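You operate a simulated robot arm through the tools that you are given. There is no shell and no other tool. Be economical: measure what you need, move in short steps, check, and stop when the job is done.

You run a simulated robot arm. Do the job below in one go: nothing can be reset, and whatever is moved stays where it is left.

JOB
Weigh about 20 g of sugar into the yellow cup.
Fine: switch the scale on, tare the cup on it, set it back after; within a tenth; leave the other cups and pumps.
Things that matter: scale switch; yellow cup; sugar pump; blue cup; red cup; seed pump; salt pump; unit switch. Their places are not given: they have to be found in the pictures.

The check looks at the end state, three seconds after you hand in, the way a careful person would. Anything else that was tipped, shoved, dropped, spilled or broken makes it a failure.

ROBOT AND FRAMES
A 5-joint arm with a two-finger parallel gripper, fixed in place. Base frame: the origin is at the foot of the arm, x ahead of it, y to its left, z up; the work surface is at about z = 0. Lengths are in m, angles in degrees, forces in N, time in s.
With the tool pointing down near the work surface it reaches from about 0.26 to 0.68 m from the base axis. Its first joint turns from -66.0 to 66.0 degrees. The tool tilts only in the upright plane through the base axis and itself; it spins freely about its own axis. Payload 2.9 kg.
Tool frame: the origin (TCP) lies between the finger pads and is the grasp point; the fingertips stand 0.03 m ahead of it; z points along the fingers, y is the line along which they close. Largest opening 0.11 m; finger width 0.02, thickness 0.01; the body of the gripper, 0.048 by 0.112 m, starts 0.055 m behind the TCP.
Orientation is told as [roll, pitch, yaw] about the base's x, y, z axes, in that order, counted from this pose: with the fingers straight down and closing along the base's y, the tool's x points along the base's -x, its y along +y and its z along -z.

CONTROLS
- The arm moves only by the tool jog_arm. Its arguments are lists of equal length, an entry for each row: "dp": the shift along the tool's x, y, z in m, a list of three; "angular": the turn, a rotation vector about the tool's x, y, z in rad, a list of three. In form: {"dp": [[x, y, z], ...], "angular": [[wx, wy, wz], ...]}. A call has 1 to 12 rows; each row shifts and turns the commanded pose from where the row before left it, along the tool's axes as they then stand. "grip" is the gripper command, from -1 (fully open) to 1 (shut), values between in proportion, set as the call begins (left out, the last holds). A row lasts 0.2 s, in which the tool goes at most 0.05 m and 8.6 degrees; a call with a longer step from one row to the next is refused whole, and so is a gripper value outside its range. Where a pose cannot be reached the arm comes as near as it can. A force on the tool above 40 N (or 10 N above the force at the start of the call, whichever is more), or a blocked arm, ends the call early, and 0.2 s more pass. The fingers move at their own pace (about 0.108 m/s each) and stop on an object; they squeeze with about 41 N. The grip force told is the motor's: it shows also when the fingers shut on nothing. Time passes only in rows, and 0.2 s behind the last, so rows that do not move let the fingers close. The reply holds the time, the measured pose of the TCP, the force on the tool along the base axes, the opening and the grip force, in the units named above and with some noise, and new pictures: "views" is both (left out), scene, wrist or none.
- Cameras (640 x 400 px; columns grow to the right, rows downward): "scene" is fixed at [0.0444, -0.4492, 0.6093]; the picture's right is [0.73, -0.68, 0.00], its down [-0.38, -0.41, -0.83] and it looks along [0.57, 0.61, -0.56] (base axes); focal length 282 px, centre (320, 200). "wrist" rides on the gripper at [0.072, 0.017, -0.103] in the tool frame; the picture's right is [-0.23, 0.97, 0.00], its down [-0.76, -0.18, -0.62] and it looks along [-0.61, -0.14, 0.78] (tool axes); focal length 222 px, centre (320, 200).
- locate(camera, pixels): for up to 12 pixels [column, row] of the newest picture of that camera ("zoom" is the newest enlarged one), the place [x, y, z] in the base frame of the surface seen there, good to about 0.002 m, but the place of the scene camera against the robot may be out by one fixed shift of up to 0.012 m in any direction. The clock stands still meanwhile.
- enlarge(camera, box): a new picture of the part [left, top, right, bottom] of that camera's present view, enlarged. The clock stands still meanwhile.
- job_done(): hands the job in; it is judged then, once.

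Go step by step. Measure first, check grasps and placings, and put right what went wrong. The budget is 80 turns and 170 pictures, counting those below and the enlarged ones. Unless the task says otherwise, let go and move clear before handing in, and close with one line.

The tools are called after "Call:" as name(argument=value, ...) on one line, values as JSON. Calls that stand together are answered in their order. jog_arm: Moves the arm, as the interface text tells. Its arguments: {"type":"object","properties":{"dp":{"type":"array"},"angular":{"type":"array"},"grip":{"type":"number"},"views":{"type":"string","enum":["both","scene","wrist","none"]}},"required":["dp","angular"]} The other tools are called the same way: locate (camera, pixels) gives the place of the surface under pixels of a picture; enlarge (camera, box) takes an enlarged picture of a part of a camera's view; job_done () hands the job in.

At the start:

```text
t: 0.0
position: [0.3859, -0.0353, 0.4375]
ee_rot: [-0.1, 0.0, 0.1]
force: [0.8, -1.3, 0.6]
width: 0.1099
gripper_force: 0.0
```

scene: 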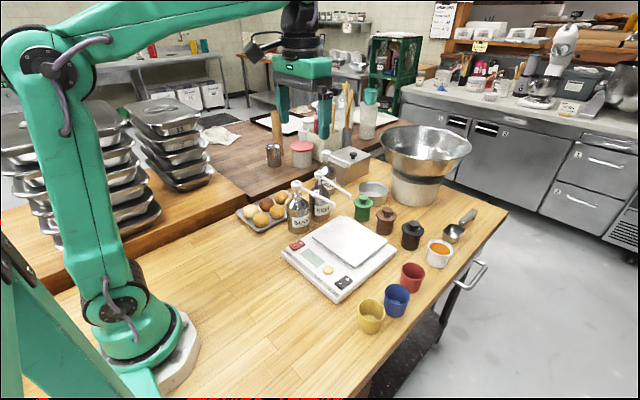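
wrist: 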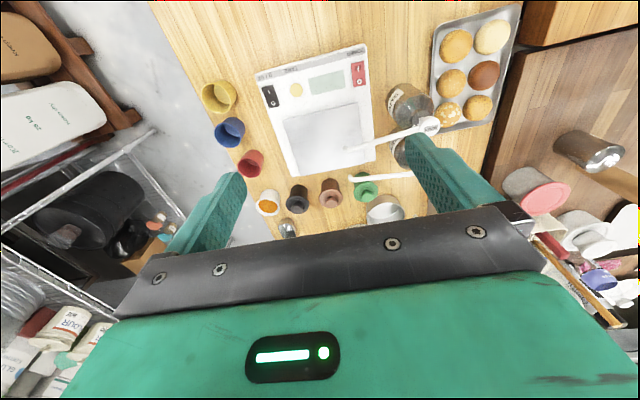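

The pictures show the scale around (340,255), the cups at (370,315), (397,300) and (412,277), and bottle pumps at (298,205) and (322,190). I'll enlarge these for detail.

Call:
enlarge(camera="scene", box=[270, 200, 430, 340])

Call:
enlarge(camera="scene", box=[230, 140, 400, 250])

Call:
enlarge(camera="wrist", box=[190, 30, 450, 240])

```text
2.86 times, centred on (350, 270) of scene
```

zoom: 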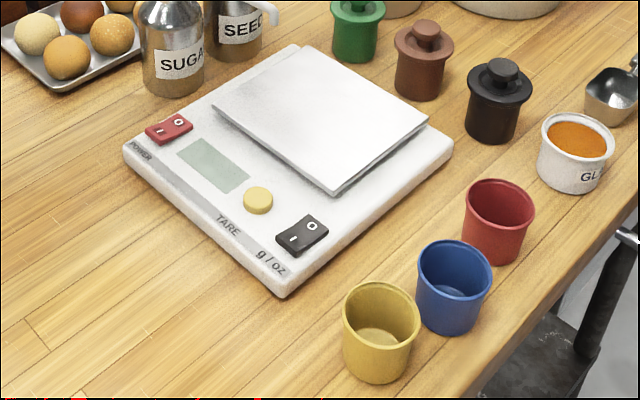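

```text
3.64 times, centred on (315, 195) of scene
```

zoom: 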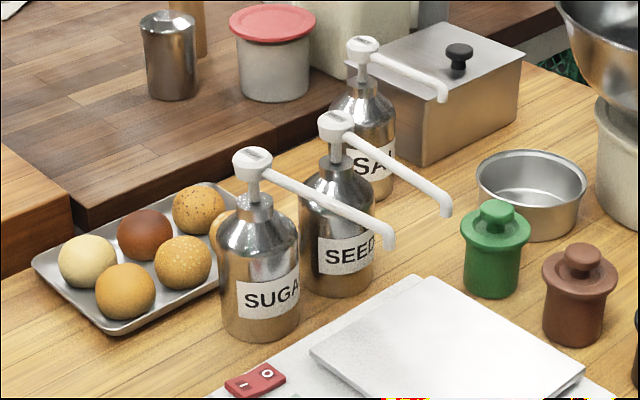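

```text
1.90 times, centred on (320, 135) of wrist
```

zoom: 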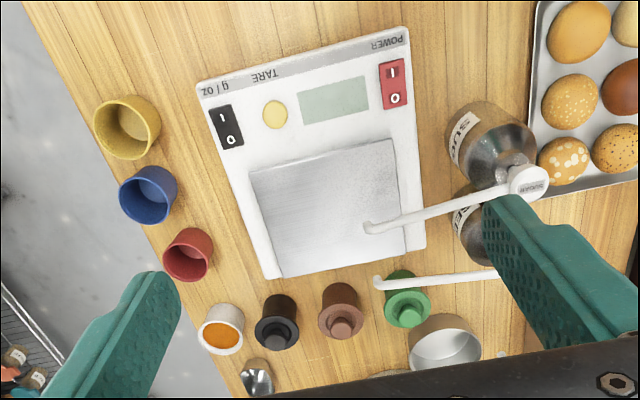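

The sugar pump's spout ends over the scale pan, so the cup can go beneath it. I'll locate the key points in the wrist picture, which has no fixed shift, and in the scene picture for comparison.

Call:
locate(camera="wrist", pixels=[[355, 68], [358, 81], [296, 90], [270, 96], [305, 170], [327, 125], [429, 124], [345, 151], [209, 111], [232, 87], [216, 100], [222, 130]])

Call:
locate(camera="scene", pixels=[[293, 247], [299, 243], [328, 270], [340, 283], [344, 282], [350, 240], [297, 184], [333, 204], [369, 300], [370, 318], [359, 311], [379, 312]])

Call:
locate(camera="wrist", pixels=[[203, 85], [216, 82], [226, 110], [202, 105], [213, 113], [415, 112], [400, 150], [366, 145], [286, 122], [362, 102], [375, 150], [303, 175]])

Call:
enlarge(camera="wrist", box=[190, 60, 270, 110])

Call:
enlarge(camera="wrist", box=[320, 80, 448, 160])

```text
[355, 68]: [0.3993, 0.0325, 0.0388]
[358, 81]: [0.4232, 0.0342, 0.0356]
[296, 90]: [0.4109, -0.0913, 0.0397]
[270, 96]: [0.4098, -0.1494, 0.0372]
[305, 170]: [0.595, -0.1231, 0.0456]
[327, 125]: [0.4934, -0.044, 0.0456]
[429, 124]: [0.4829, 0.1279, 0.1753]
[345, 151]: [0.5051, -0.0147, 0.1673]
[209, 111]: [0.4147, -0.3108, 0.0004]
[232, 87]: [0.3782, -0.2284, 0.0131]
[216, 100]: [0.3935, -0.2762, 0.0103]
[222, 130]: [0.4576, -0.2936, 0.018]
```

```text
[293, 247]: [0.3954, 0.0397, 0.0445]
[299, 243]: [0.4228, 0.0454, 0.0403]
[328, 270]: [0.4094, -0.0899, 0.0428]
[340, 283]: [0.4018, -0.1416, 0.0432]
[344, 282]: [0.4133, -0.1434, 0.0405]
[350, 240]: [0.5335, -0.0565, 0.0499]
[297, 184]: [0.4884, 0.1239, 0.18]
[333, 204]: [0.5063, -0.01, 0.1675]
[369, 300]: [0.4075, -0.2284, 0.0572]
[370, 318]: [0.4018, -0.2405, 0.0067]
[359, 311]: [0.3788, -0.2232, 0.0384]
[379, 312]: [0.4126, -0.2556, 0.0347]
```

```text
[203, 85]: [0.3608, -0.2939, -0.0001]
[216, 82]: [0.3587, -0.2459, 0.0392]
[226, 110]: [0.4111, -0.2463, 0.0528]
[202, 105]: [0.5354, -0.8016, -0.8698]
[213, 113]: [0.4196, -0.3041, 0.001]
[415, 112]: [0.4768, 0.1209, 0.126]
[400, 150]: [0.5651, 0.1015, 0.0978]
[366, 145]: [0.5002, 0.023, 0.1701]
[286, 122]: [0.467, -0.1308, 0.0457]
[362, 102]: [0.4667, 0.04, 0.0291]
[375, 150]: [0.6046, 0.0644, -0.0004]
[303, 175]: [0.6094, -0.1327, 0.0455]
```

```text
8.00 times, centred on (230, 85) of wrist
```

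zoom: 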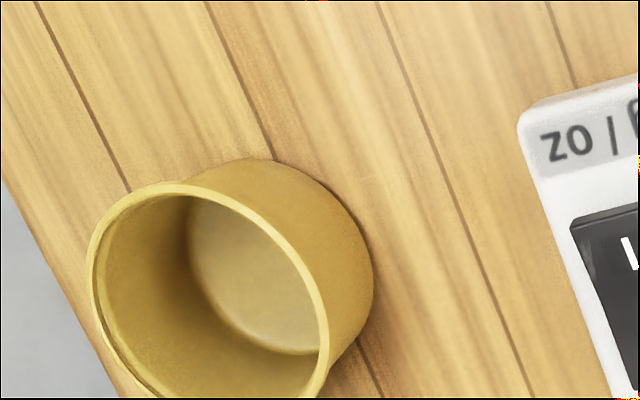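

```text
5.00 times, centred on (384, 120) of wrist
```

zoom: 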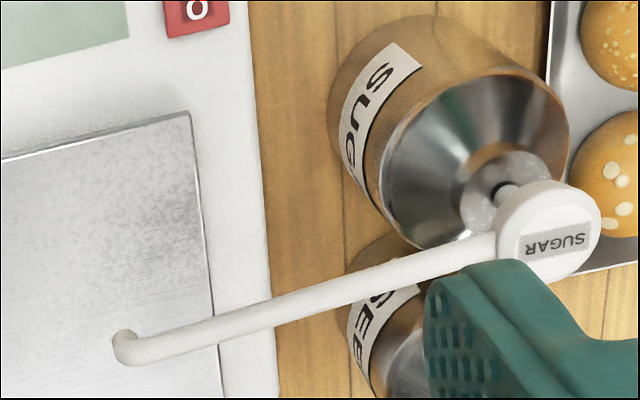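

The POWER rocker's I end is at about (0.399, 0.033, 0.039) and its O end sits lower, so the scale is off. TARE is at (0.411, -0.091), the sugar head at (0.483, 0.128, 0.175) and the spout tip at (0.505, -0.015). I'll shut the fingers and go down above the scale's front for a better look.

Call:
jog_arm(dp=[[-0.001, 0.01, 0.03], [-0.002, 0.01, 0.04], [-0.002, 0.012, 0.04], [-0.002, 0.012, 0.04], [-0.002, 0.012, 0.03], [0, 0.012, 0.03], [0, 0, 0]], angular=[[0, 0, 0], [0, 0, 0], [0, 0, 0], [0, 0, 0], [0, 0, 0], [0, 0, 0], [0, 0, 0]], grip=1)

```text
t: 1.6
position: [0.3969, 0.0326, 0.225]
ee_rot: [0.0, 0.0, 0.0]
force: [0.5, -0.4, 0.7]
width: 0.0
gripper_force: 37.9
```

scene: 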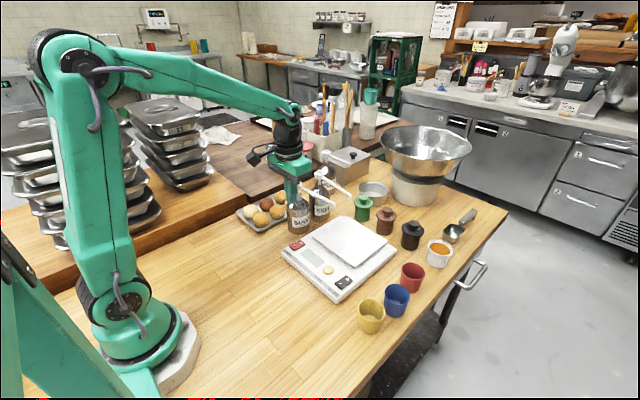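
wrist: 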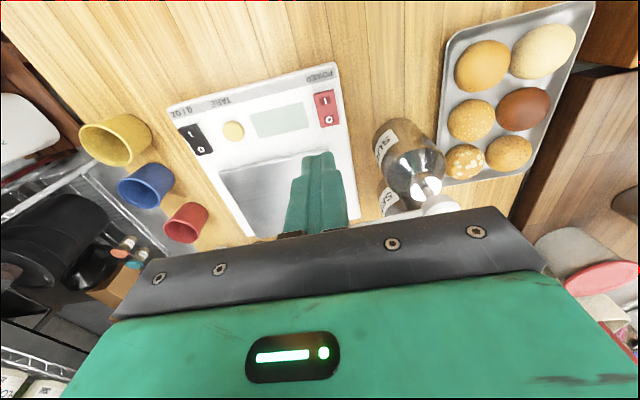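

The rocker is now at about (327,107) in the wrist picture. I'll measure its ends, the TARE button, the unit switch and the cups.

Call:
enlarge(camera="wrist", box=[160, 60, 360, 185])

Call:
locate(camera="wrist", pixels=[[322, 93], [324, 100], [327, 110], [330, 121], [234, 131], [192, 131], [200, 148], [80, 127], [150, 128], [110, 150], [120, 187], [170, 185]])

```text
3.20 times, centred on (260, 122) of wrist
```

zoom: 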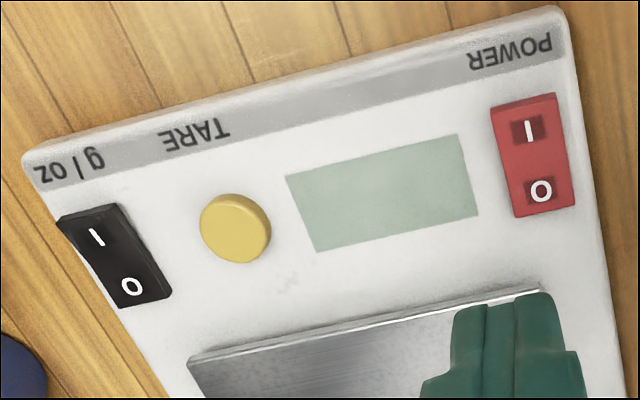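

```text
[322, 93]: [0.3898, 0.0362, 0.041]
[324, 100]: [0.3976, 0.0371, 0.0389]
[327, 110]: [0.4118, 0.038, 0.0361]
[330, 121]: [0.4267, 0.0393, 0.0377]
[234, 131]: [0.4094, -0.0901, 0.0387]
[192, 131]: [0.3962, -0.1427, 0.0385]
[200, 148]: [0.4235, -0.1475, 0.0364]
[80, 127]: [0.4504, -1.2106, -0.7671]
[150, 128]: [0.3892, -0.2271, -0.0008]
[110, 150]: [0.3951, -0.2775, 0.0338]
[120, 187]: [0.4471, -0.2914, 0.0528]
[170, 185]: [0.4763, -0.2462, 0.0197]
```

The I end is at (0.393, 0.0365) and stands about 0.041 high. I'll come down to just above it, then press in small steps.

Call:
jog_arm(dp=[[0.004, 0.004, 0.04], [0, 0, 0.04], [0, 0, 0.04], [0, 0, 0.027], [0, 0, 0.003], [0, 0, 0.003], [0, 0, 0.002]], angular=[[0, 0, 0], [0, 0, 0], [0, 0, 0], [0, 0, 0], [0, 0, 0], [0, 0, 0], [0, 0, 0]], views="wrist")

```text
t: 3.2
position: [0.3915, 0.0375, 0.0713]
ee_rot: [0.0, 0.0, 0.0]
force: [0.7, -0.2, -0.3]
width: 0.0
gripper_force: 37.4
```

wrist: 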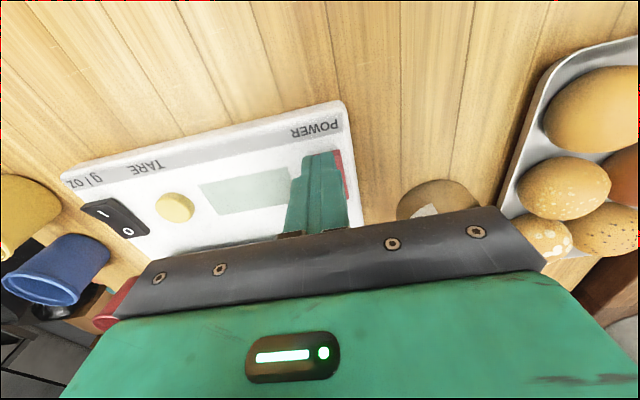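

The tip is at about 0.041 with no contact force yet. I'll keep pressing in small steps.

Call:
jog_arm(dp=[[0, 0, 0.002], [0, 0, 0.002], [0, 0, 0.001], [0, 0, 0.001]], angular=[[0, 0, 0], [0, 0, 0], [0, 0, 0], [0, 0, 0]], views="scene")

Call:
enlarge(camera="scene", box=[270, 220, 350, 280])

```text
t: 4.2
position: [0.3919, 0.0347, 0.0672]
ee_rot: [0.0, -0.1, 0.0]
force: [-12.8, 2.9, 31.7]
width: 0.0
gripper_force: 37.8
```

scene: 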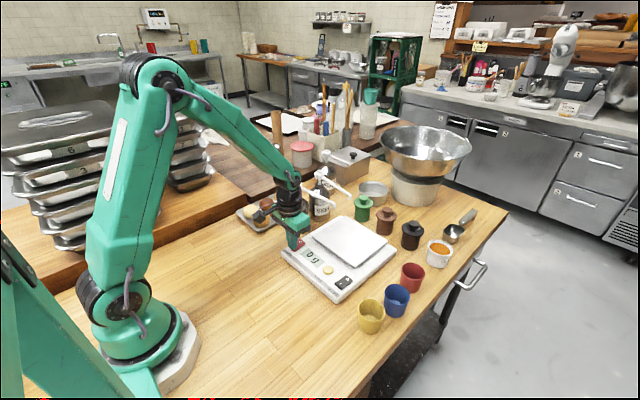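

```text
6.67 times, centred on (310, 250) of scene
```

zoom: 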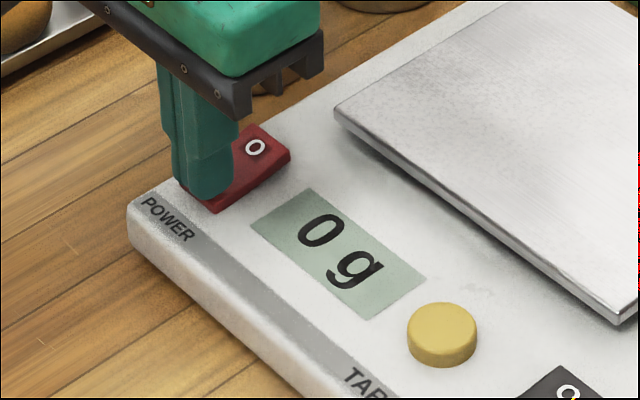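

The display reads "0 g", so the scale is on and in grams. Next I'll lift off and move across, fingers opening, to view the cups.

Call:
jog_arm(dp=[[0, 0, -0.03], [0, 0, -0.045], [0, -0.02, -0.045], [0.005, -0.045, -0.045], [0.01, -0.045, -0.03], [0.01, -0.045, 0], [0, -0.045, 0], [0, 0, 0]], angular=[[0, 0, 0], [0, 0, 0], [0, 0, 0], [0, 0, 0], [0, 0, 0], [0, 0, 0], [0, 0, 0], [0, 0, 0]], grip=0.2)

```text
refused: row 4 steps farther than a row can; nothing moved
```

Call:
jog_arm(dp=[[0, 0, -0.03], [0, 0, -0.045], [0, -0.02, -0.045], [0.005, -0.035, -0.03], [0.01, -0.04, -0.02], [0.01, -0.04, 0], [0, -0.045, 0], [0, -0.02, 0], [0, 0, 0]], angular=[[0, 0, 0], [0, 0, 0], [0, 0, 0], [0, 0, 0], [0, 0, 0], [0, 0, 0], [0, 0, 0], [0, 0, 0], [0, 0, 0]], grip=0.2)

```text
t: 6.2
position: [0.3681, -0.1639, 0.2363]
ee_rot: [0.0, 0.0, 0.0]
force: [0.4, 0.1, 0.8]
width: 0.0439
gripper_force: 0.0
```

scene: 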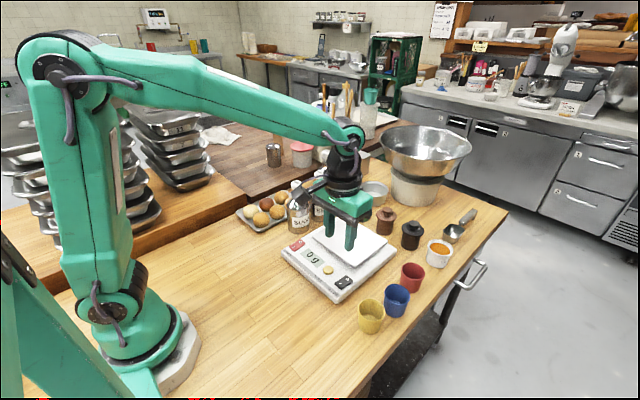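
wrist: 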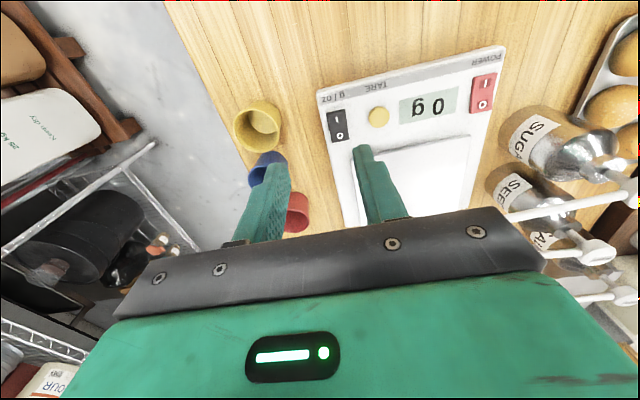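

The fingers hide the blue cup, so I'll back off toward the base and to the right.

Call:
jog_arm(dp=[[0.03, -0.02, -0.02], [0.03, -0.02, -0.02], [0.02, -0.02, -0.01], [0, 0, 0]], angular=[[0, 0, 0], [0, 0, 0], [0, 0, 0], [0, 0, 0]], grip=-1, views="wrist")

Call:
enlarge(camera="wrist", box=[220, 80, 380, 180])

```text
t: 7.2
position: [0.2859, -0.2226, 0.2856]
ee_rot: [-0.1, 0.0, -0.1]
force: [0.3, -0.6, -0.2]
width: 0.1098
gripper_force: 0.0
```

wrist: 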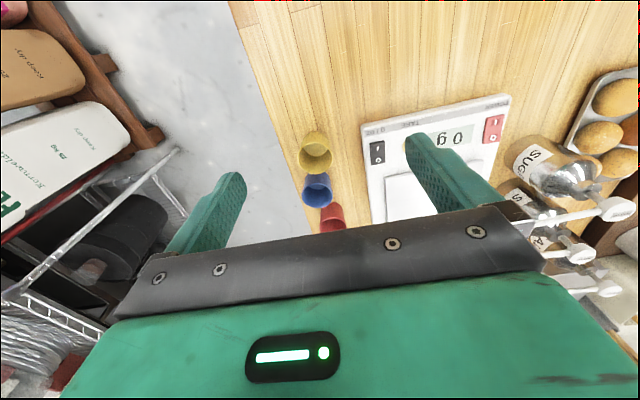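

```text
4.00 times, centred on (300, 130) of wrist
```

zoom: 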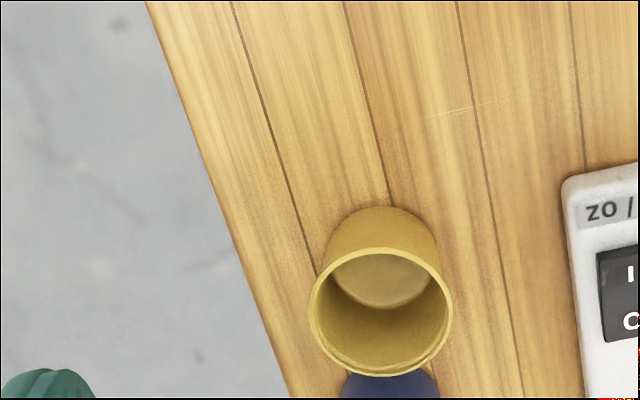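

The yellow rim is clearly visible in the zoom, so I'll measure the rim and base points.

Call:
locate(camera="zoom", pixels=[[314, 312], [449, 312], [382, 250], [380, 374], [326, 245], [437, 240], [382, 207], [380, 280]])

Call:
locate(camera="wrist", pixels=[[304, 190], [333, 190], [318, 206], [318, 180], [303, 176], [321, 218], [345, 218]])

Call:
enlarge(camera="scene", box=[340, 250, 436, 340])

```text
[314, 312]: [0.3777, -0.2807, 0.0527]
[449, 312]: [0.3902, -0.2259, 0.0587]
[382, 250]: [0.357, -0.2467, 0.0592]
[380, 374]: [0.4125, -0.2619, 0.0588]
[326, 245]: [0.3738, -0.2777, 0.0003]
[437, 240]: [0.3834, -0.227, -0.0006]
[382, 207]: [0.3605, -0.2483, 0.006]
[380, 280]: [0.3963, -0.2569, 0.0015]
```

```text
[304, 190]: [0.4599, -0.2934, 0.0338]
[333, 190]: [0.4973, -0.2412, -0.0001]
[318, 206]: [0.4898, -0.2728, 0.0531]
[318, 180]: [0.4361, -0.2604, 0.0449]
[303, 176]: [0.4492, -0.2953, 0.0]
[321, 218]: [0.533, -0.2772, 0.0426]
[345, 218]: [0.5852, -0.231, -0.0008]
```

```text
4.44 times, centred on (388, 295) of scene
```

zoom: 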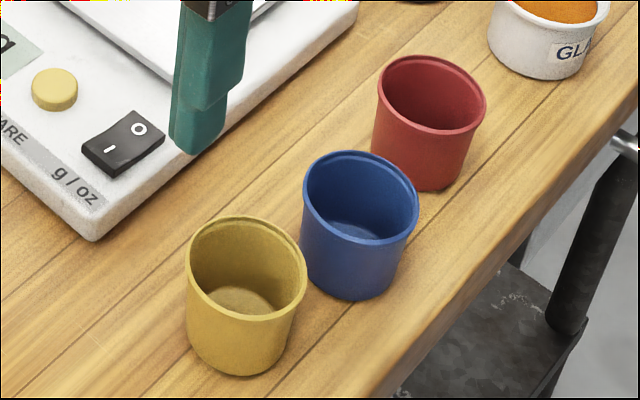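

The yellow cup's rim is centred near (0.385, -0.254), 56 mm wide and 59 mm high; the blue cup is at about (0.463, -0.267). I'll grasp along the radial line with the tool tilted 45° so the gripper later clears the spout. First comes staging: move, yaw to -33.4°, then begin tilting.

Call:
jog_arm(dp=[[-0.022, -0.003, 0.038], [-0.022, -0.003, 0.038], [-0.021, -0.002, 0.039], [0, 0, 0], [0, 0, 0], [0, 0, 0], [0, 0, 0], [0, 0, 0], [0, 0, 0], [0, 0, 0], [0, 0, 0]], angular=[[0, 0, 0], [0, 0, 0], [0, 0, 0], [0, 0, 0.1457], [0, 0, 0.1457], [0, 0, 0.1457], [0, 0, 0.1457], [0, -0.1309, 0], [0, -0.1309, 0], [0, -0.1309, 0], [0, 0, 0]], grip=-0.4545)

```text
t: 9.6
position: [0.3507, -0.2307, 0.1719]
ee_rot: [0.1, -22.6, -33.4]
force: [0.4, 0.2, 0.2]
width: 0.08
gripper_force: 0.1
```

scene: 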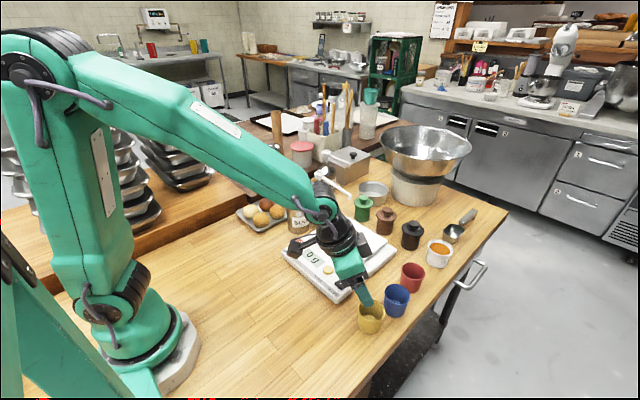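
wrist: 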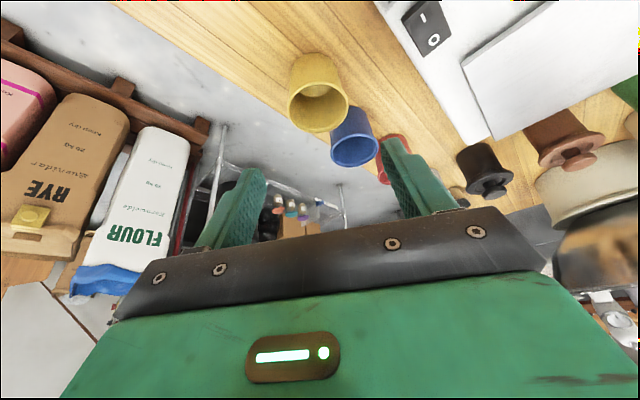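

The tilt goes the right way and the pose reads pitch -22.6, yaw -33.4. I'll finish the tilt to 45° and come partway down.

Call:
jog_arm(dp=[[0, 0, 0], [0, 0, 0], [0, 0, 0], [0.02, 0, 0.035], [0.012, 0, 0.022], [0, 0, 0]], angular=[[0, -0.1309, 0], [0, -0.1309, 0], [0, -0.1309, 0], [0, 0, 0], [0, 0, 0], [0, 0, 0]])

Call:
enlarge(camera="scene", box=[300, 220, 440, 340])

```text
t: 11.0
position: [0.365, -0.2403, 0.108]
ee_rot: [0.0, -45.0, -33.4]
force: [-0.6, 0.4, 0.0]
width: 0.0801
gripper_force: 0.1
```

scene: 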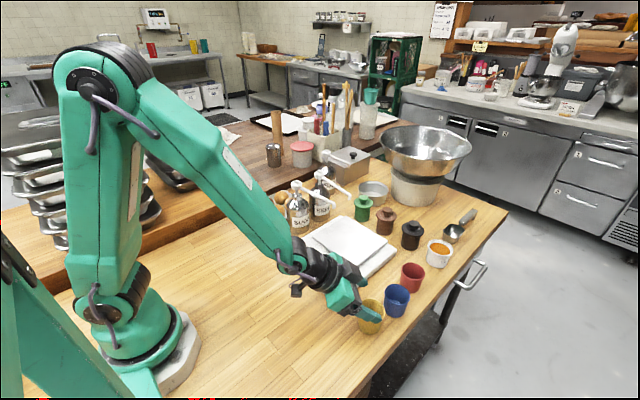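
wrist: 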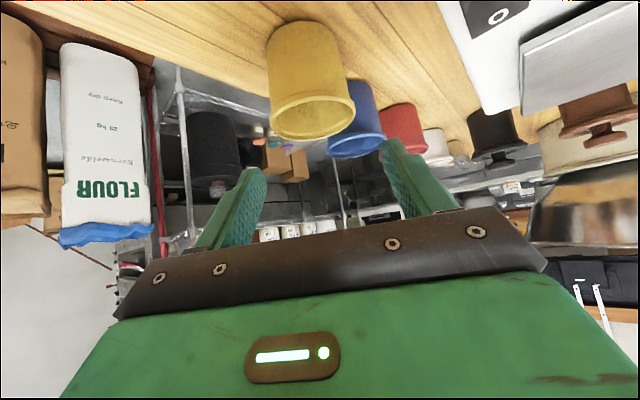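

```text
3.33 times, centred on (370, 280) of scene
```

zoom: 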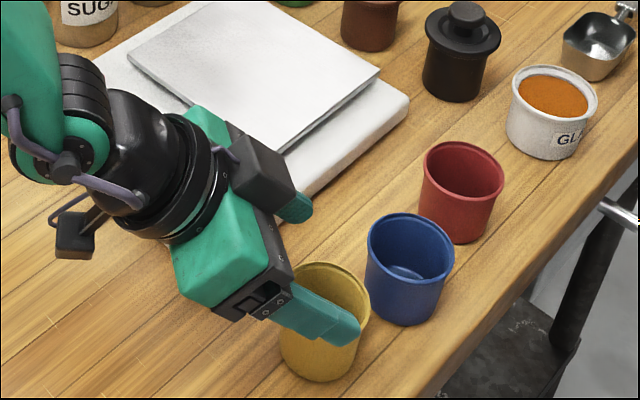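

The fingers straddle the cup and the blue cup stays ahead of the tips. I'll go the rest of the way down to z = 0.04.

Call:
jog_arm(dp=[[0.011, 0, 0.021], [0.011, 0, 0.021], [0.011, 0, 0.021], [0, 0, 0]], angular=[[0, 0, 0], [0, 0, 0], [0, 0, 0], [0, 0, 0]])

Call:
enlarge(camera="scene", box=[300, 220, 440, 340])

```text
t: 12.0
position: [0.3832, -0.2541, 0.0406]
ee_rot: [-0.1, -45.1, -33.4]
force: [0.0, -0.3, 0.1]
width: 0.0801
gripper_force: 0.1
```

scene: 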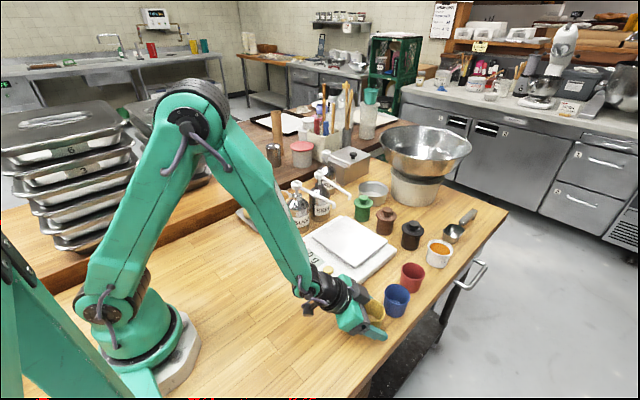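
wrist: 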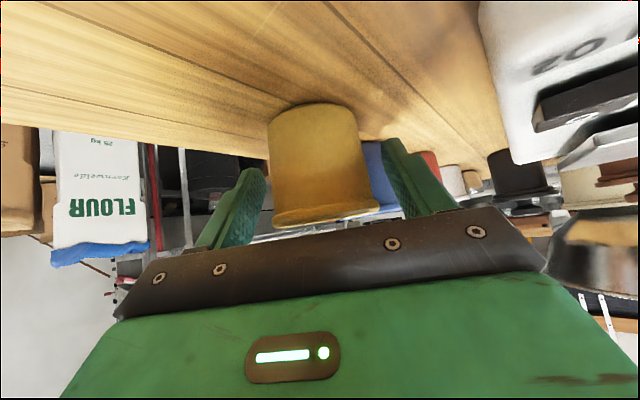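

```text
3.33 times, centred on (370, 280) of scene
```

zoom: 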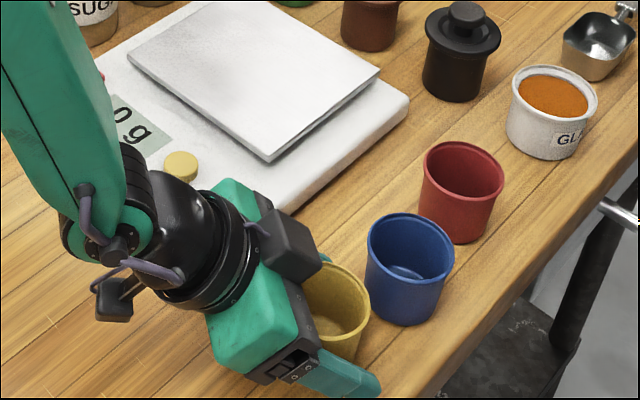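

The cup stands between the pads and nothing else is touched. I'll close on it.

Call:
jog_arm(dp=[[0, 0, 0], [0, 0, 0], [0, 0, 0]], angular=[[0, 0, 0], [0, 0, 0], [0, 0, 0]], grip=0.3)

```text
t: 12.8
position: [0.3843, -0.2543, 0.0409]
ee_rot: [0.0, -45.1, -33.4]
force: [-1.0, -0.8, 0.0]
width: 0.0571
gripper_force: 40.9
```

scene: 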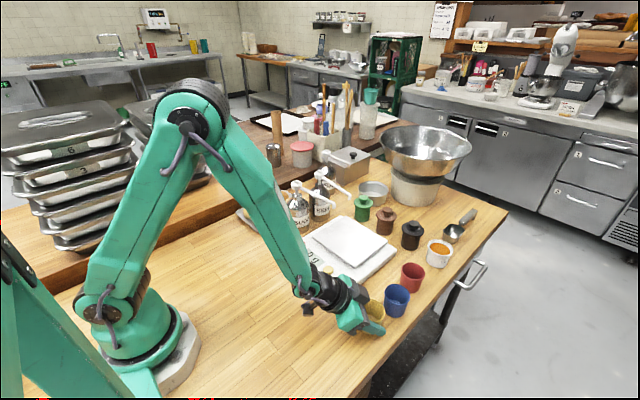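
wrist: 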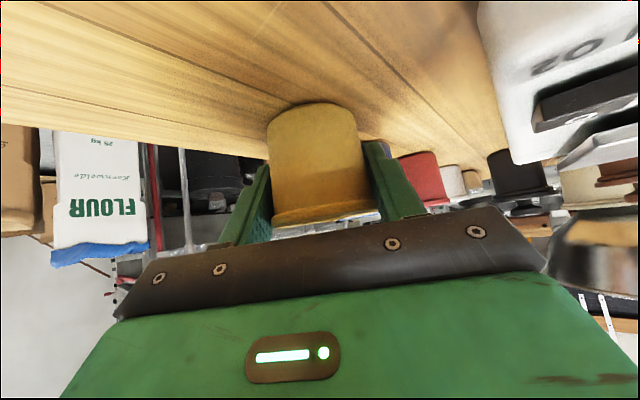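

The cup is gripped at a width of 0.057. I'll lift it, draw back a little, and swing to azimuth -1.7°, facing the spot under the spout.

Call:
jog_arm(dp=[[-0.0212, 0, -0.0212], [-0.0018, 0, -0.03], [-0.0018, 0, -0.03], [0.00126, 0.0386, -0.00126], [0.00126, 0.0386, -0.00126], [0.00126, 0.0386, -0.00126], [0.00126, 0.0386, -0.00126], [0.00126, 0.0386, -0.00126], [0.00126, 0.0386, -0.00126], [0, 0, 0]], angular=[[0, 0, 0], [0, 0, 0], [0, 0, 0], [-0.0652, 0, -0.0652], [-0.0652, 0, -0.0652], [-0.0652, 0, -0.0652], [-0.0652, 0, -0.0652], [-0.0652, 0, -0.0652], [-0.0652, 0, -0.0652], [0, 0, 0]])

Call:
enlarge(camera="scene", box=[260, 160, 400, 300])

```text
t: 15.0
position: [0.4187, -0.0119, 0.1151]
ee_rot: [-0.2, -44.9, -1.5]
force: [0.1, -0.3, -0.5]
width: 0.0385
gripper_force: 0.0
```

scene: 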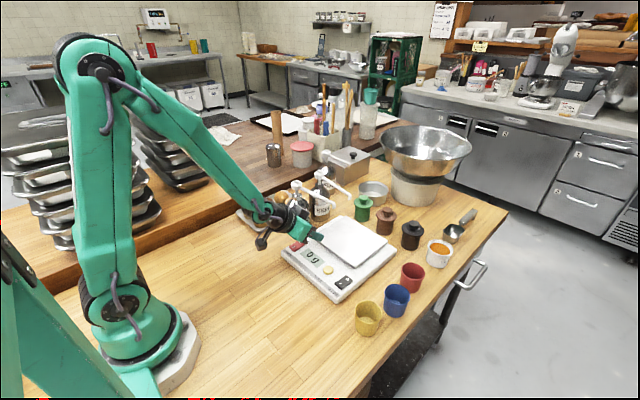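
wrist: 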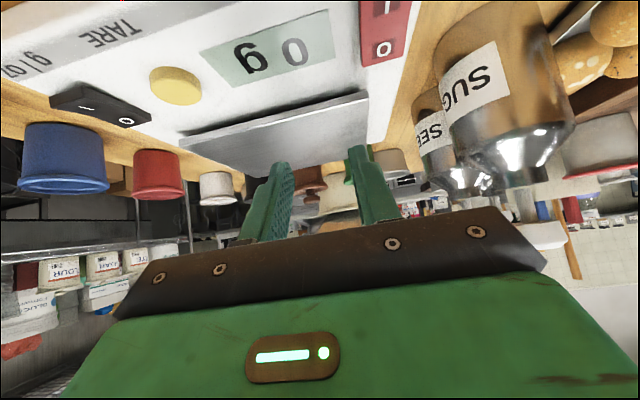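

```text
2.86 times, centred on (330, 230) of scene
```

zoom: 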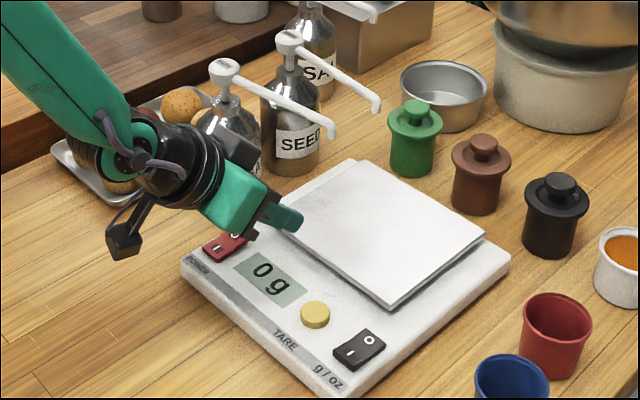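

The width reads 0.0385 and the pads are empty. The cup still stands near its place at (368,318), about where it was, so the pads had only caught the rim behind its centre. I'll swing back, tilt up and re-measure it.

Call:
jog_arm(dp=[[-0.0247, 0, -0.0247], [-0.0247, 0, -0.0247], [0.00126, -0.0386, -0.00126], [0.00126, -0.0386, -0.00126], [0.00126, -0.0386, -0.00126], [0.00126, -0.0386, -0.00126], [0.00126, -0.0386, -0.00126], [0.00126, -0.0386, -0.00126], [0, 0, 0], [0, 0, 0], [0, 0, 0], [0, 0, 0]], angular=[[0, 0, 0], [0, 0, 0], [0.0652, 0, 0.0652], [0.0652, 0, 0.0652], [0.0652, 0, 0.0652], [0.0652, 0, 0.0652], [0.0652, 0, 0.0652], [0.0652, 0, 0.0652], [0, 0.1309, 0], [0, 0.1309, 0], [0, 0.1309, 0], [0, 0, 0]], grip=-0.4545)

Call:
enlarge(camera="scene", box=[330, 250, 442, 350])

Call:
enlarge(camera="wrist", box=[240, 30, 400, 180])

```text
t: 17.6
position: [0.3495, -0.2318, 0.186]
ee_rot: [-0.1, -22.4, -33.3]
force: [-1.2, 0.4, 0.6]
width: 0.0799
gripper_force: 0.0
```

scene: 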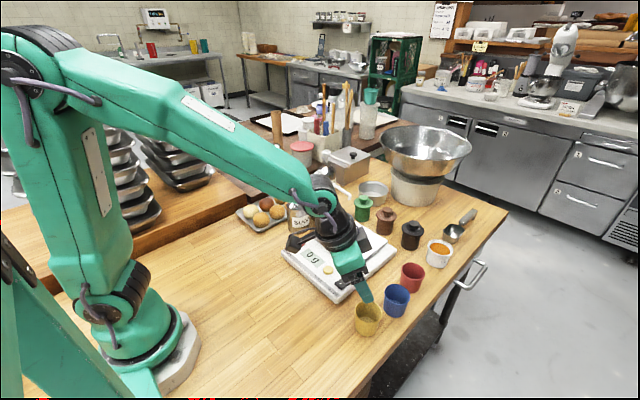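
wrist: 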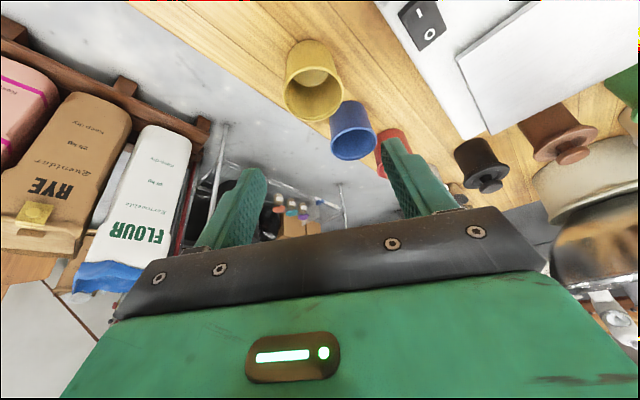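

```text
4.00 times, centred on (386, 300) of scene
```

zoom: 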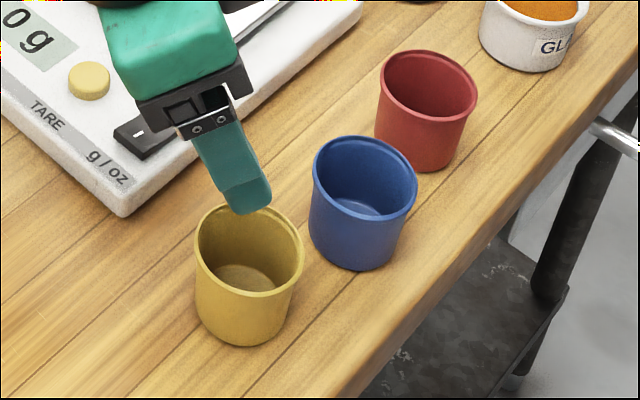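

```text
2.67 times, centred on (320, 105) of wrist
```

zoom: 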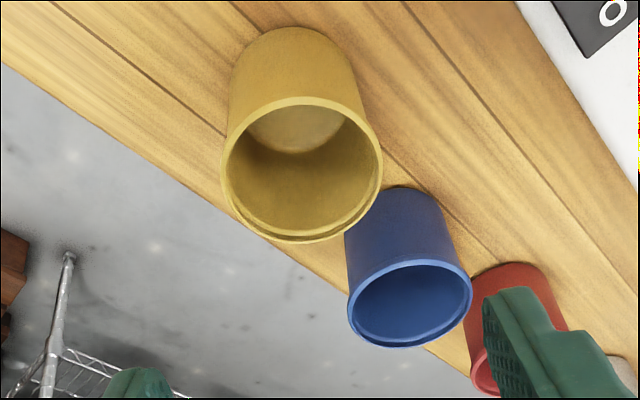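

The cup still stands upright, shifted slightly toward the base. I'll measure its rim in the wrist zoom.

Call:
locate(camera="zoom", pixels=[[223, 168], [381, 168], [303, 100], [303, 240], [230, 95], [365, 100], [292, 28], [350, 300], [470, 295], [410, 263]])

```text
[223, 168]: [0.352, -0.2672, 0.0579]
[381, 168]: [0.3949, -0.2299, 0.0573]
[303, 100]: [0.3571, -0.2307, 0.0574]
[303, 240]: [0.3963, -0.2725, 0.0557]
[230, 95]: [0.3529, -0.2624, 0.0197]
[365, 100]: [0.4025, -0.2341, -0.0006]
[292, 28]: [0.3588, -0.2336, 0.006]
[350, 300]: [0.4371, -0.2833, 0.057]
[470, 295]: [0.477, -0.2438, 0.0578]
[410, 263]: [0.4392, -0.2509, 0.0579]
```

The rim is now centred near (0.3755, -0.250). I'll tilt to 55° and come down so the pads cross the rim at its middle.

Call:
jog_arm(dp=[[0, 0, 0], [0, 0, 0], [0, 0, 0], [0, 0, 0], [0.0229, -0.001, 0.0283], [0.0229, 0, 0.0283], [0, 0, 0]], angular=[[0, -0.1418, 0], [0, -0.1418, 0], [0, -0.1418, 0], [0, -0.1418, 0], [0, 0, 0], [0, 0, 0], [0, 0, 0]])

```text
t: 19.2
position: [0.3657, -0.2408, 0.1142]
ee_rot: [0.0, -55.1, -33.4]
force: [0.0, 0.7, 0.4]
width: 0.0799
gripper_force: 0.1
```

scene: 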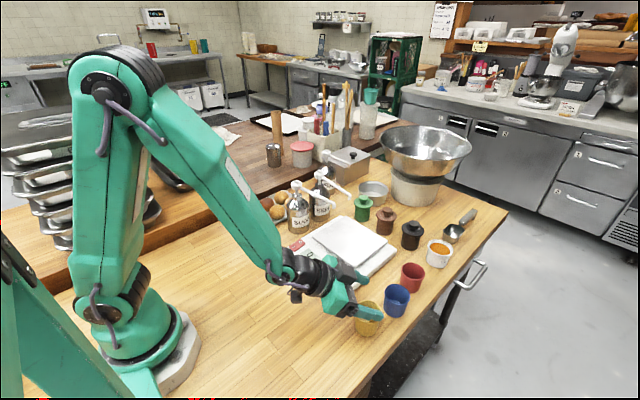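
wrist: 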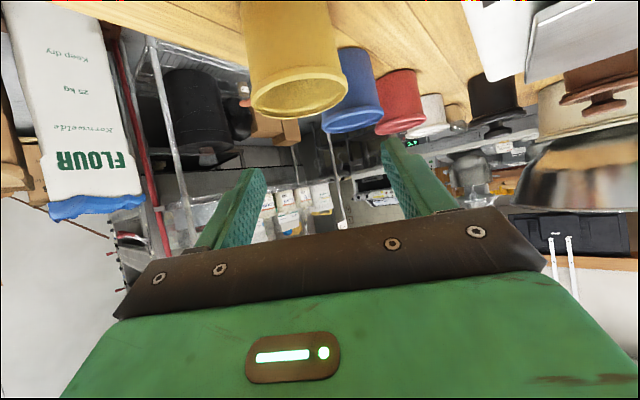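

I'll descend the rest of the way with a 2 mm side correction, then close fully.

Call:
jog_arm(dp=[[0.0195, -0.002, 0.0253], [0.0195, 0, 0.0253], [0, 0, 0]], angular=[[0, 0, 0], [0, 0, 0], [0, 0, 0]])

Call:
enlarge(camera="scene", box=[300, 250, 412, 350])

```text
t: 20.0
position: [0.3812, -0.2545, 0.0539]
ee_rot: [-0.3, -55.0, -33.4]
force: [0.3, 0.1, 0.0]
width: 0.0799
gripper_force: 0.0
```

scene: 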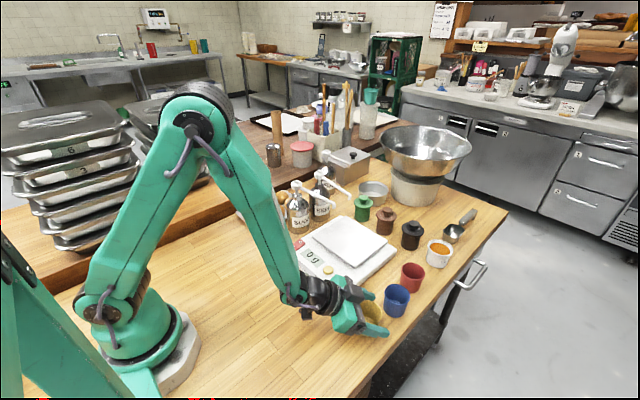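
wrist: 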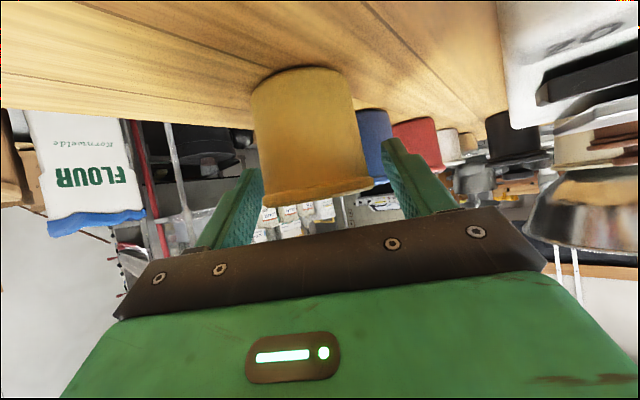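

```text
4.00 times, centred on (356, 300) of scene
```

zoom: 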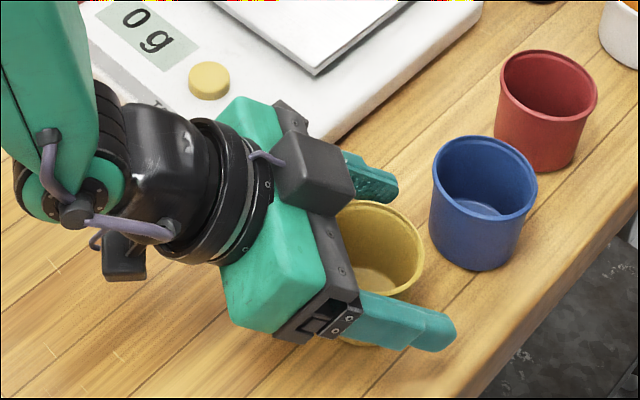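

The fingers cross the cup at about its middle. I'll close and lift 2 cm to test the grip.

Call:
jog_arm(dp=[[0, 0, 0], [0, 0, 0], [0, 0, 0], [-0.0082, 0, -0.0057], [-0.0082, 0, -0.0057], [0, 0, 0]], angular=[[0, 0, 0], [0, 0, 0], [0, 0, 0], [0, 0, 0], [0, 0, 0], [0, 0, 0]], grip=0.3)

Call:
enlarge(camera="scene", box=[300, 250, 412, 350])

```text
t: 21.4
position: [0.3817, -0.2537, 0.074]
ee_rot: [-0.2, -55.0, -33.3]
force: [-0.4, 0.9, -0.3]
width: 0.0568
gripper_force: 41.3
```

scene: 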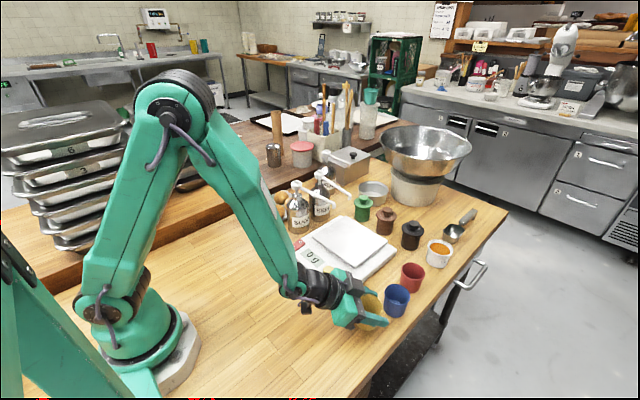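
wrist: 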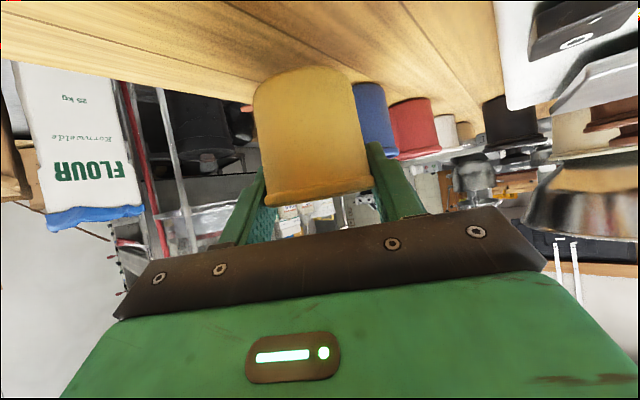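

```text
4.00 times, centred on (356, 300) of scene
```

zoom: 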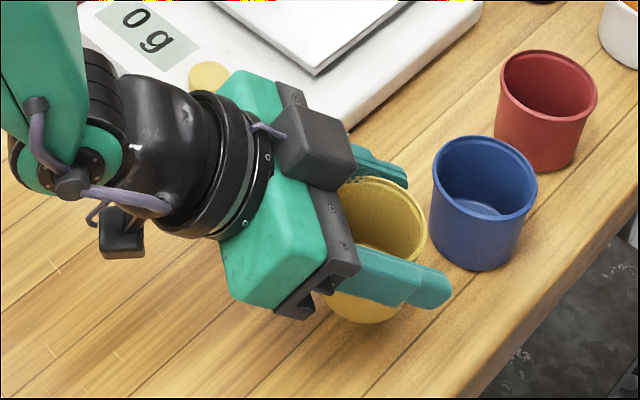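

The cup has come up with the fingers, with the width steady at 0.0568. I'll raise it, draw back and swing to the scale.

Call:
jog_arm(dp=[[-0.0108, 0, -0.029], [-0.0108, 0, -0.029], [0.00103, 0.03895, -0.00147], [0.00103, 0.03895, -0.00147], [0.00103, 0.03895, -0.00147], [0.00103, 0.03895, -0.00147], [0.00103, 0.03895, -0.00147], [0.00103, 0.03895, -0.00147], [0, 0, 0]], angular=[[0, 0, 0], [0, 0, 0], [-0.0755, 0, -0.0529], [-0.0755, 0, -0.0529], [-0.0755, 0, -0.0529], [-0.0755, 0, -0.0529], [-0.0755, 0, -0.0529], [-0.0755, 0, -0.0529], [0, 0, 0]])

Call:
enlarge(camera="scene", box=[260, 160, 400, 300])

```text
t: 23.4
position: [0.4212, -0.0127, 0.1263]
ee_rot: [-0.2, -54.9, -1.6]
force: [-0.9, -0.2, 0.1]
width: 0.0569
gripper_force: 40.8
```

scene: 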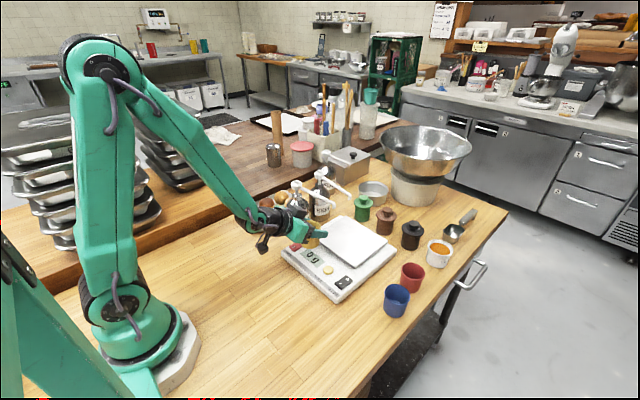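
wrist: 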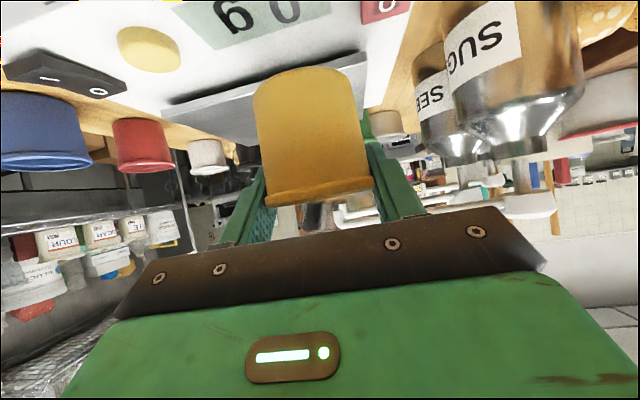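

```text
2.86 times, centred on (330, 230) of scene
```

zoom: 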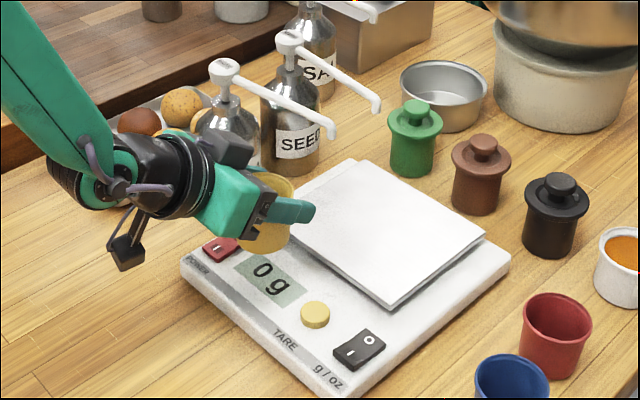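

The cup hangs upright over the scale's front. Before passing it under the spout I'll measure the nozzle tip at zoom (333,137), the arm, and the pan corners.

Call:
locate(camera="zoom", pixels=[[333, 136], [332, 127], [320, 118], [280, 100], [250, 86], [225, 66], [350, 160], [483, 235], [391, 303], [315, 309], [380, 110]])

Call:
enlarge(camera="scene", box=[300, 175, 356, 210])

```text
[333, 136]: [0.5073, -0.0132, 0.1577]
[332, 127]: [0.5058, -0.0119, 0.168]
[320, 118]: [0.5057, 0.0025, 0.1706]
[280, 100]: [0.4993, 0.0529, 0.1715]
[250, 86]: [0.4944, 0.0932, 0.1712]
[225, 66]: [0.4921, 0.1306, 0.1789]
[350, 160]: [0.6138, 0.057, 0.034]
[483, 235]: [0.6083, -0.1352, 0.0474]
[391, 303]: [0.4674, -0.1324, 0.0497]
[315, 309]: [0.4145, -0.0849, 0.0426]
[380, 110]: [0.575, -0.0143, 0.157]
```

```text
11.43 times, centred on (328, 192) of scene
```

zoom: 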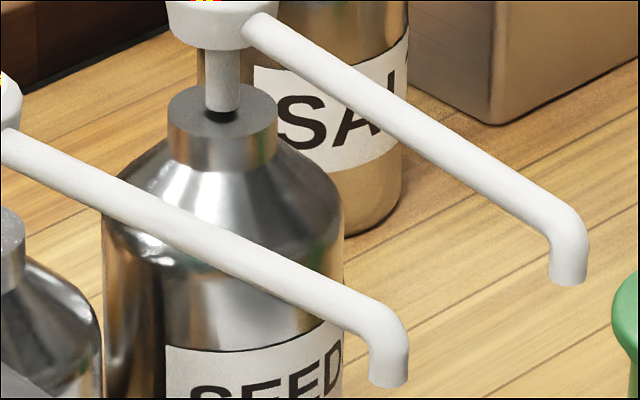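

The nozzle's bottom is about (0.504, -0.017, 0.154) after the shift, and the arm underside is about 0.159. I'll lower the cup to just above the pan level and slide it outward beneath the nozzle in slow steps.

Call:
jog_arm(dp=[[0.0147, 0, 0.0103], [-0.0119, 0, 0.017], [-0.0119, 0, 0.017], [-0.0119, 0, 0.017], [-0.0119, 0, 0.017], [0, 0, 0]], angular=[[0, 0, 0], [0, 0, 0], [0, 0, 0], [0, 0, 0], [0, 0, 0], [0, 0, 0]])

Call:
enlarge(camera="scene", box=[280, 170, 380, 270])

```text
t: 24.8
position: [0.5058, -0.019, 0.1063]
ee_rot: [-0.4, -55.0, -1.7]
force: [-0.2, -0.3, -0.6]
width: 0.0568
gripper_force: 40.7
```

scene: 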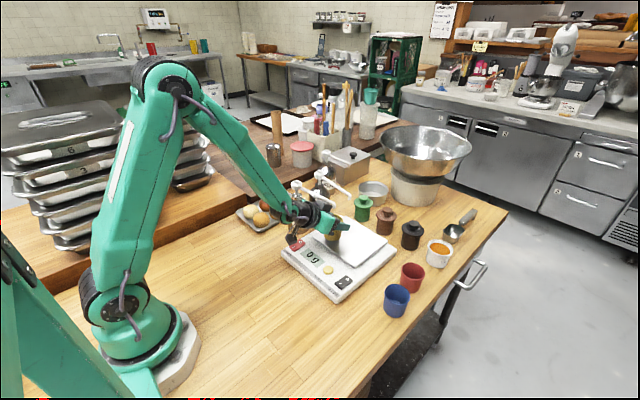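
wrist: 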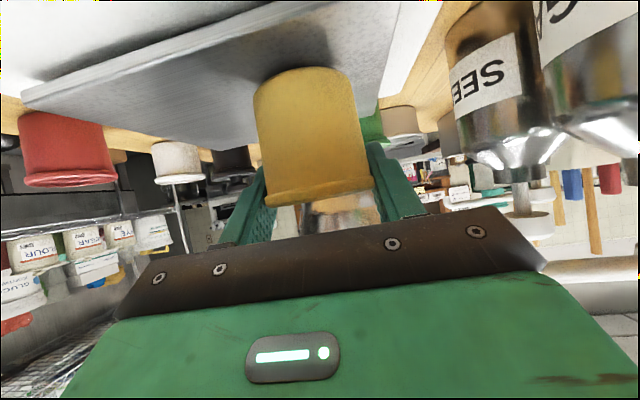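

```text
4.00 times, centred on (330, 220) of scene
```

zoom: 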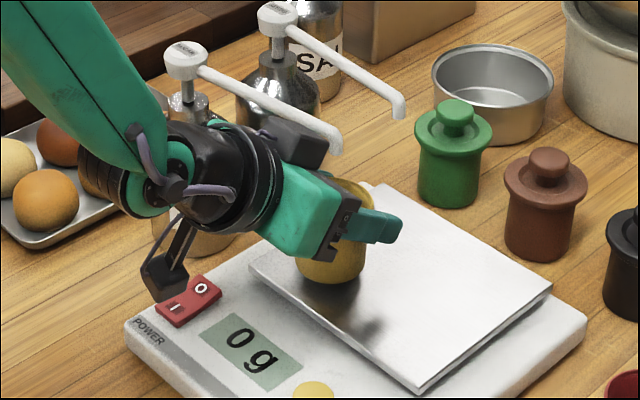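

The cup is just above the pan beneath the nozzle and nothing has touched. I'll lower it about 6 mm.

Call:
jog_arm(dp=[[0.0025, 0, 0.0017], [0.0016, 0, 0.0012], [0.0012, 0, 0.0008], [0, 0, 0]], angular=[[0, 0, 0], [0, 0, 0], [0, 0, 0], [0, 0, 0]], views="scene")

Call:
enlarge(camera="scene", box=[280, 170, 380, 270])

```text
t: 25.8
position: [0.5045, -0.0183, 0.1017]
ee_rot: [-0.3, -55.0, -1.7]
force: [-0.2, -0.6, -0.5]
width: 0.0569
gripper_force: 40.7
```

scene: 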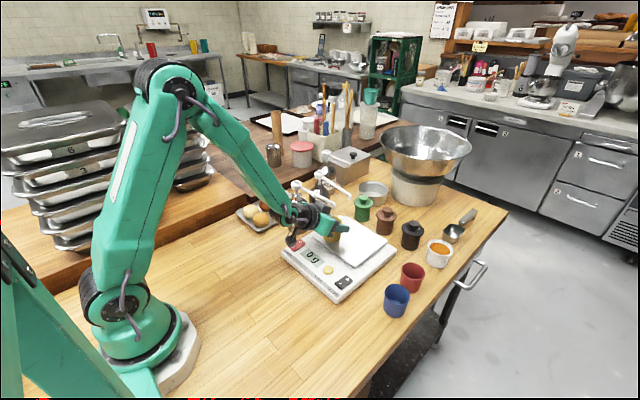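

```text
4.00 times, centred on (330, 220) of scene
```

zoom: 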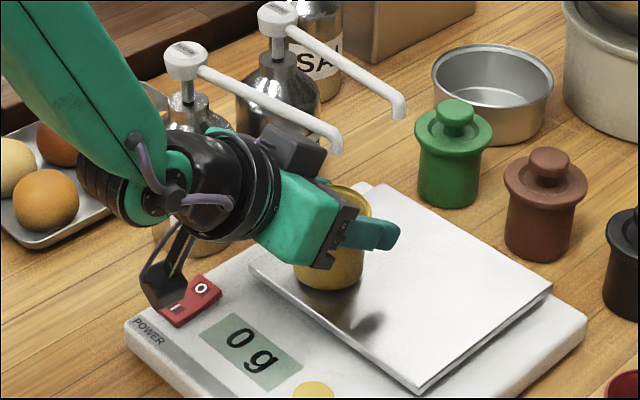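

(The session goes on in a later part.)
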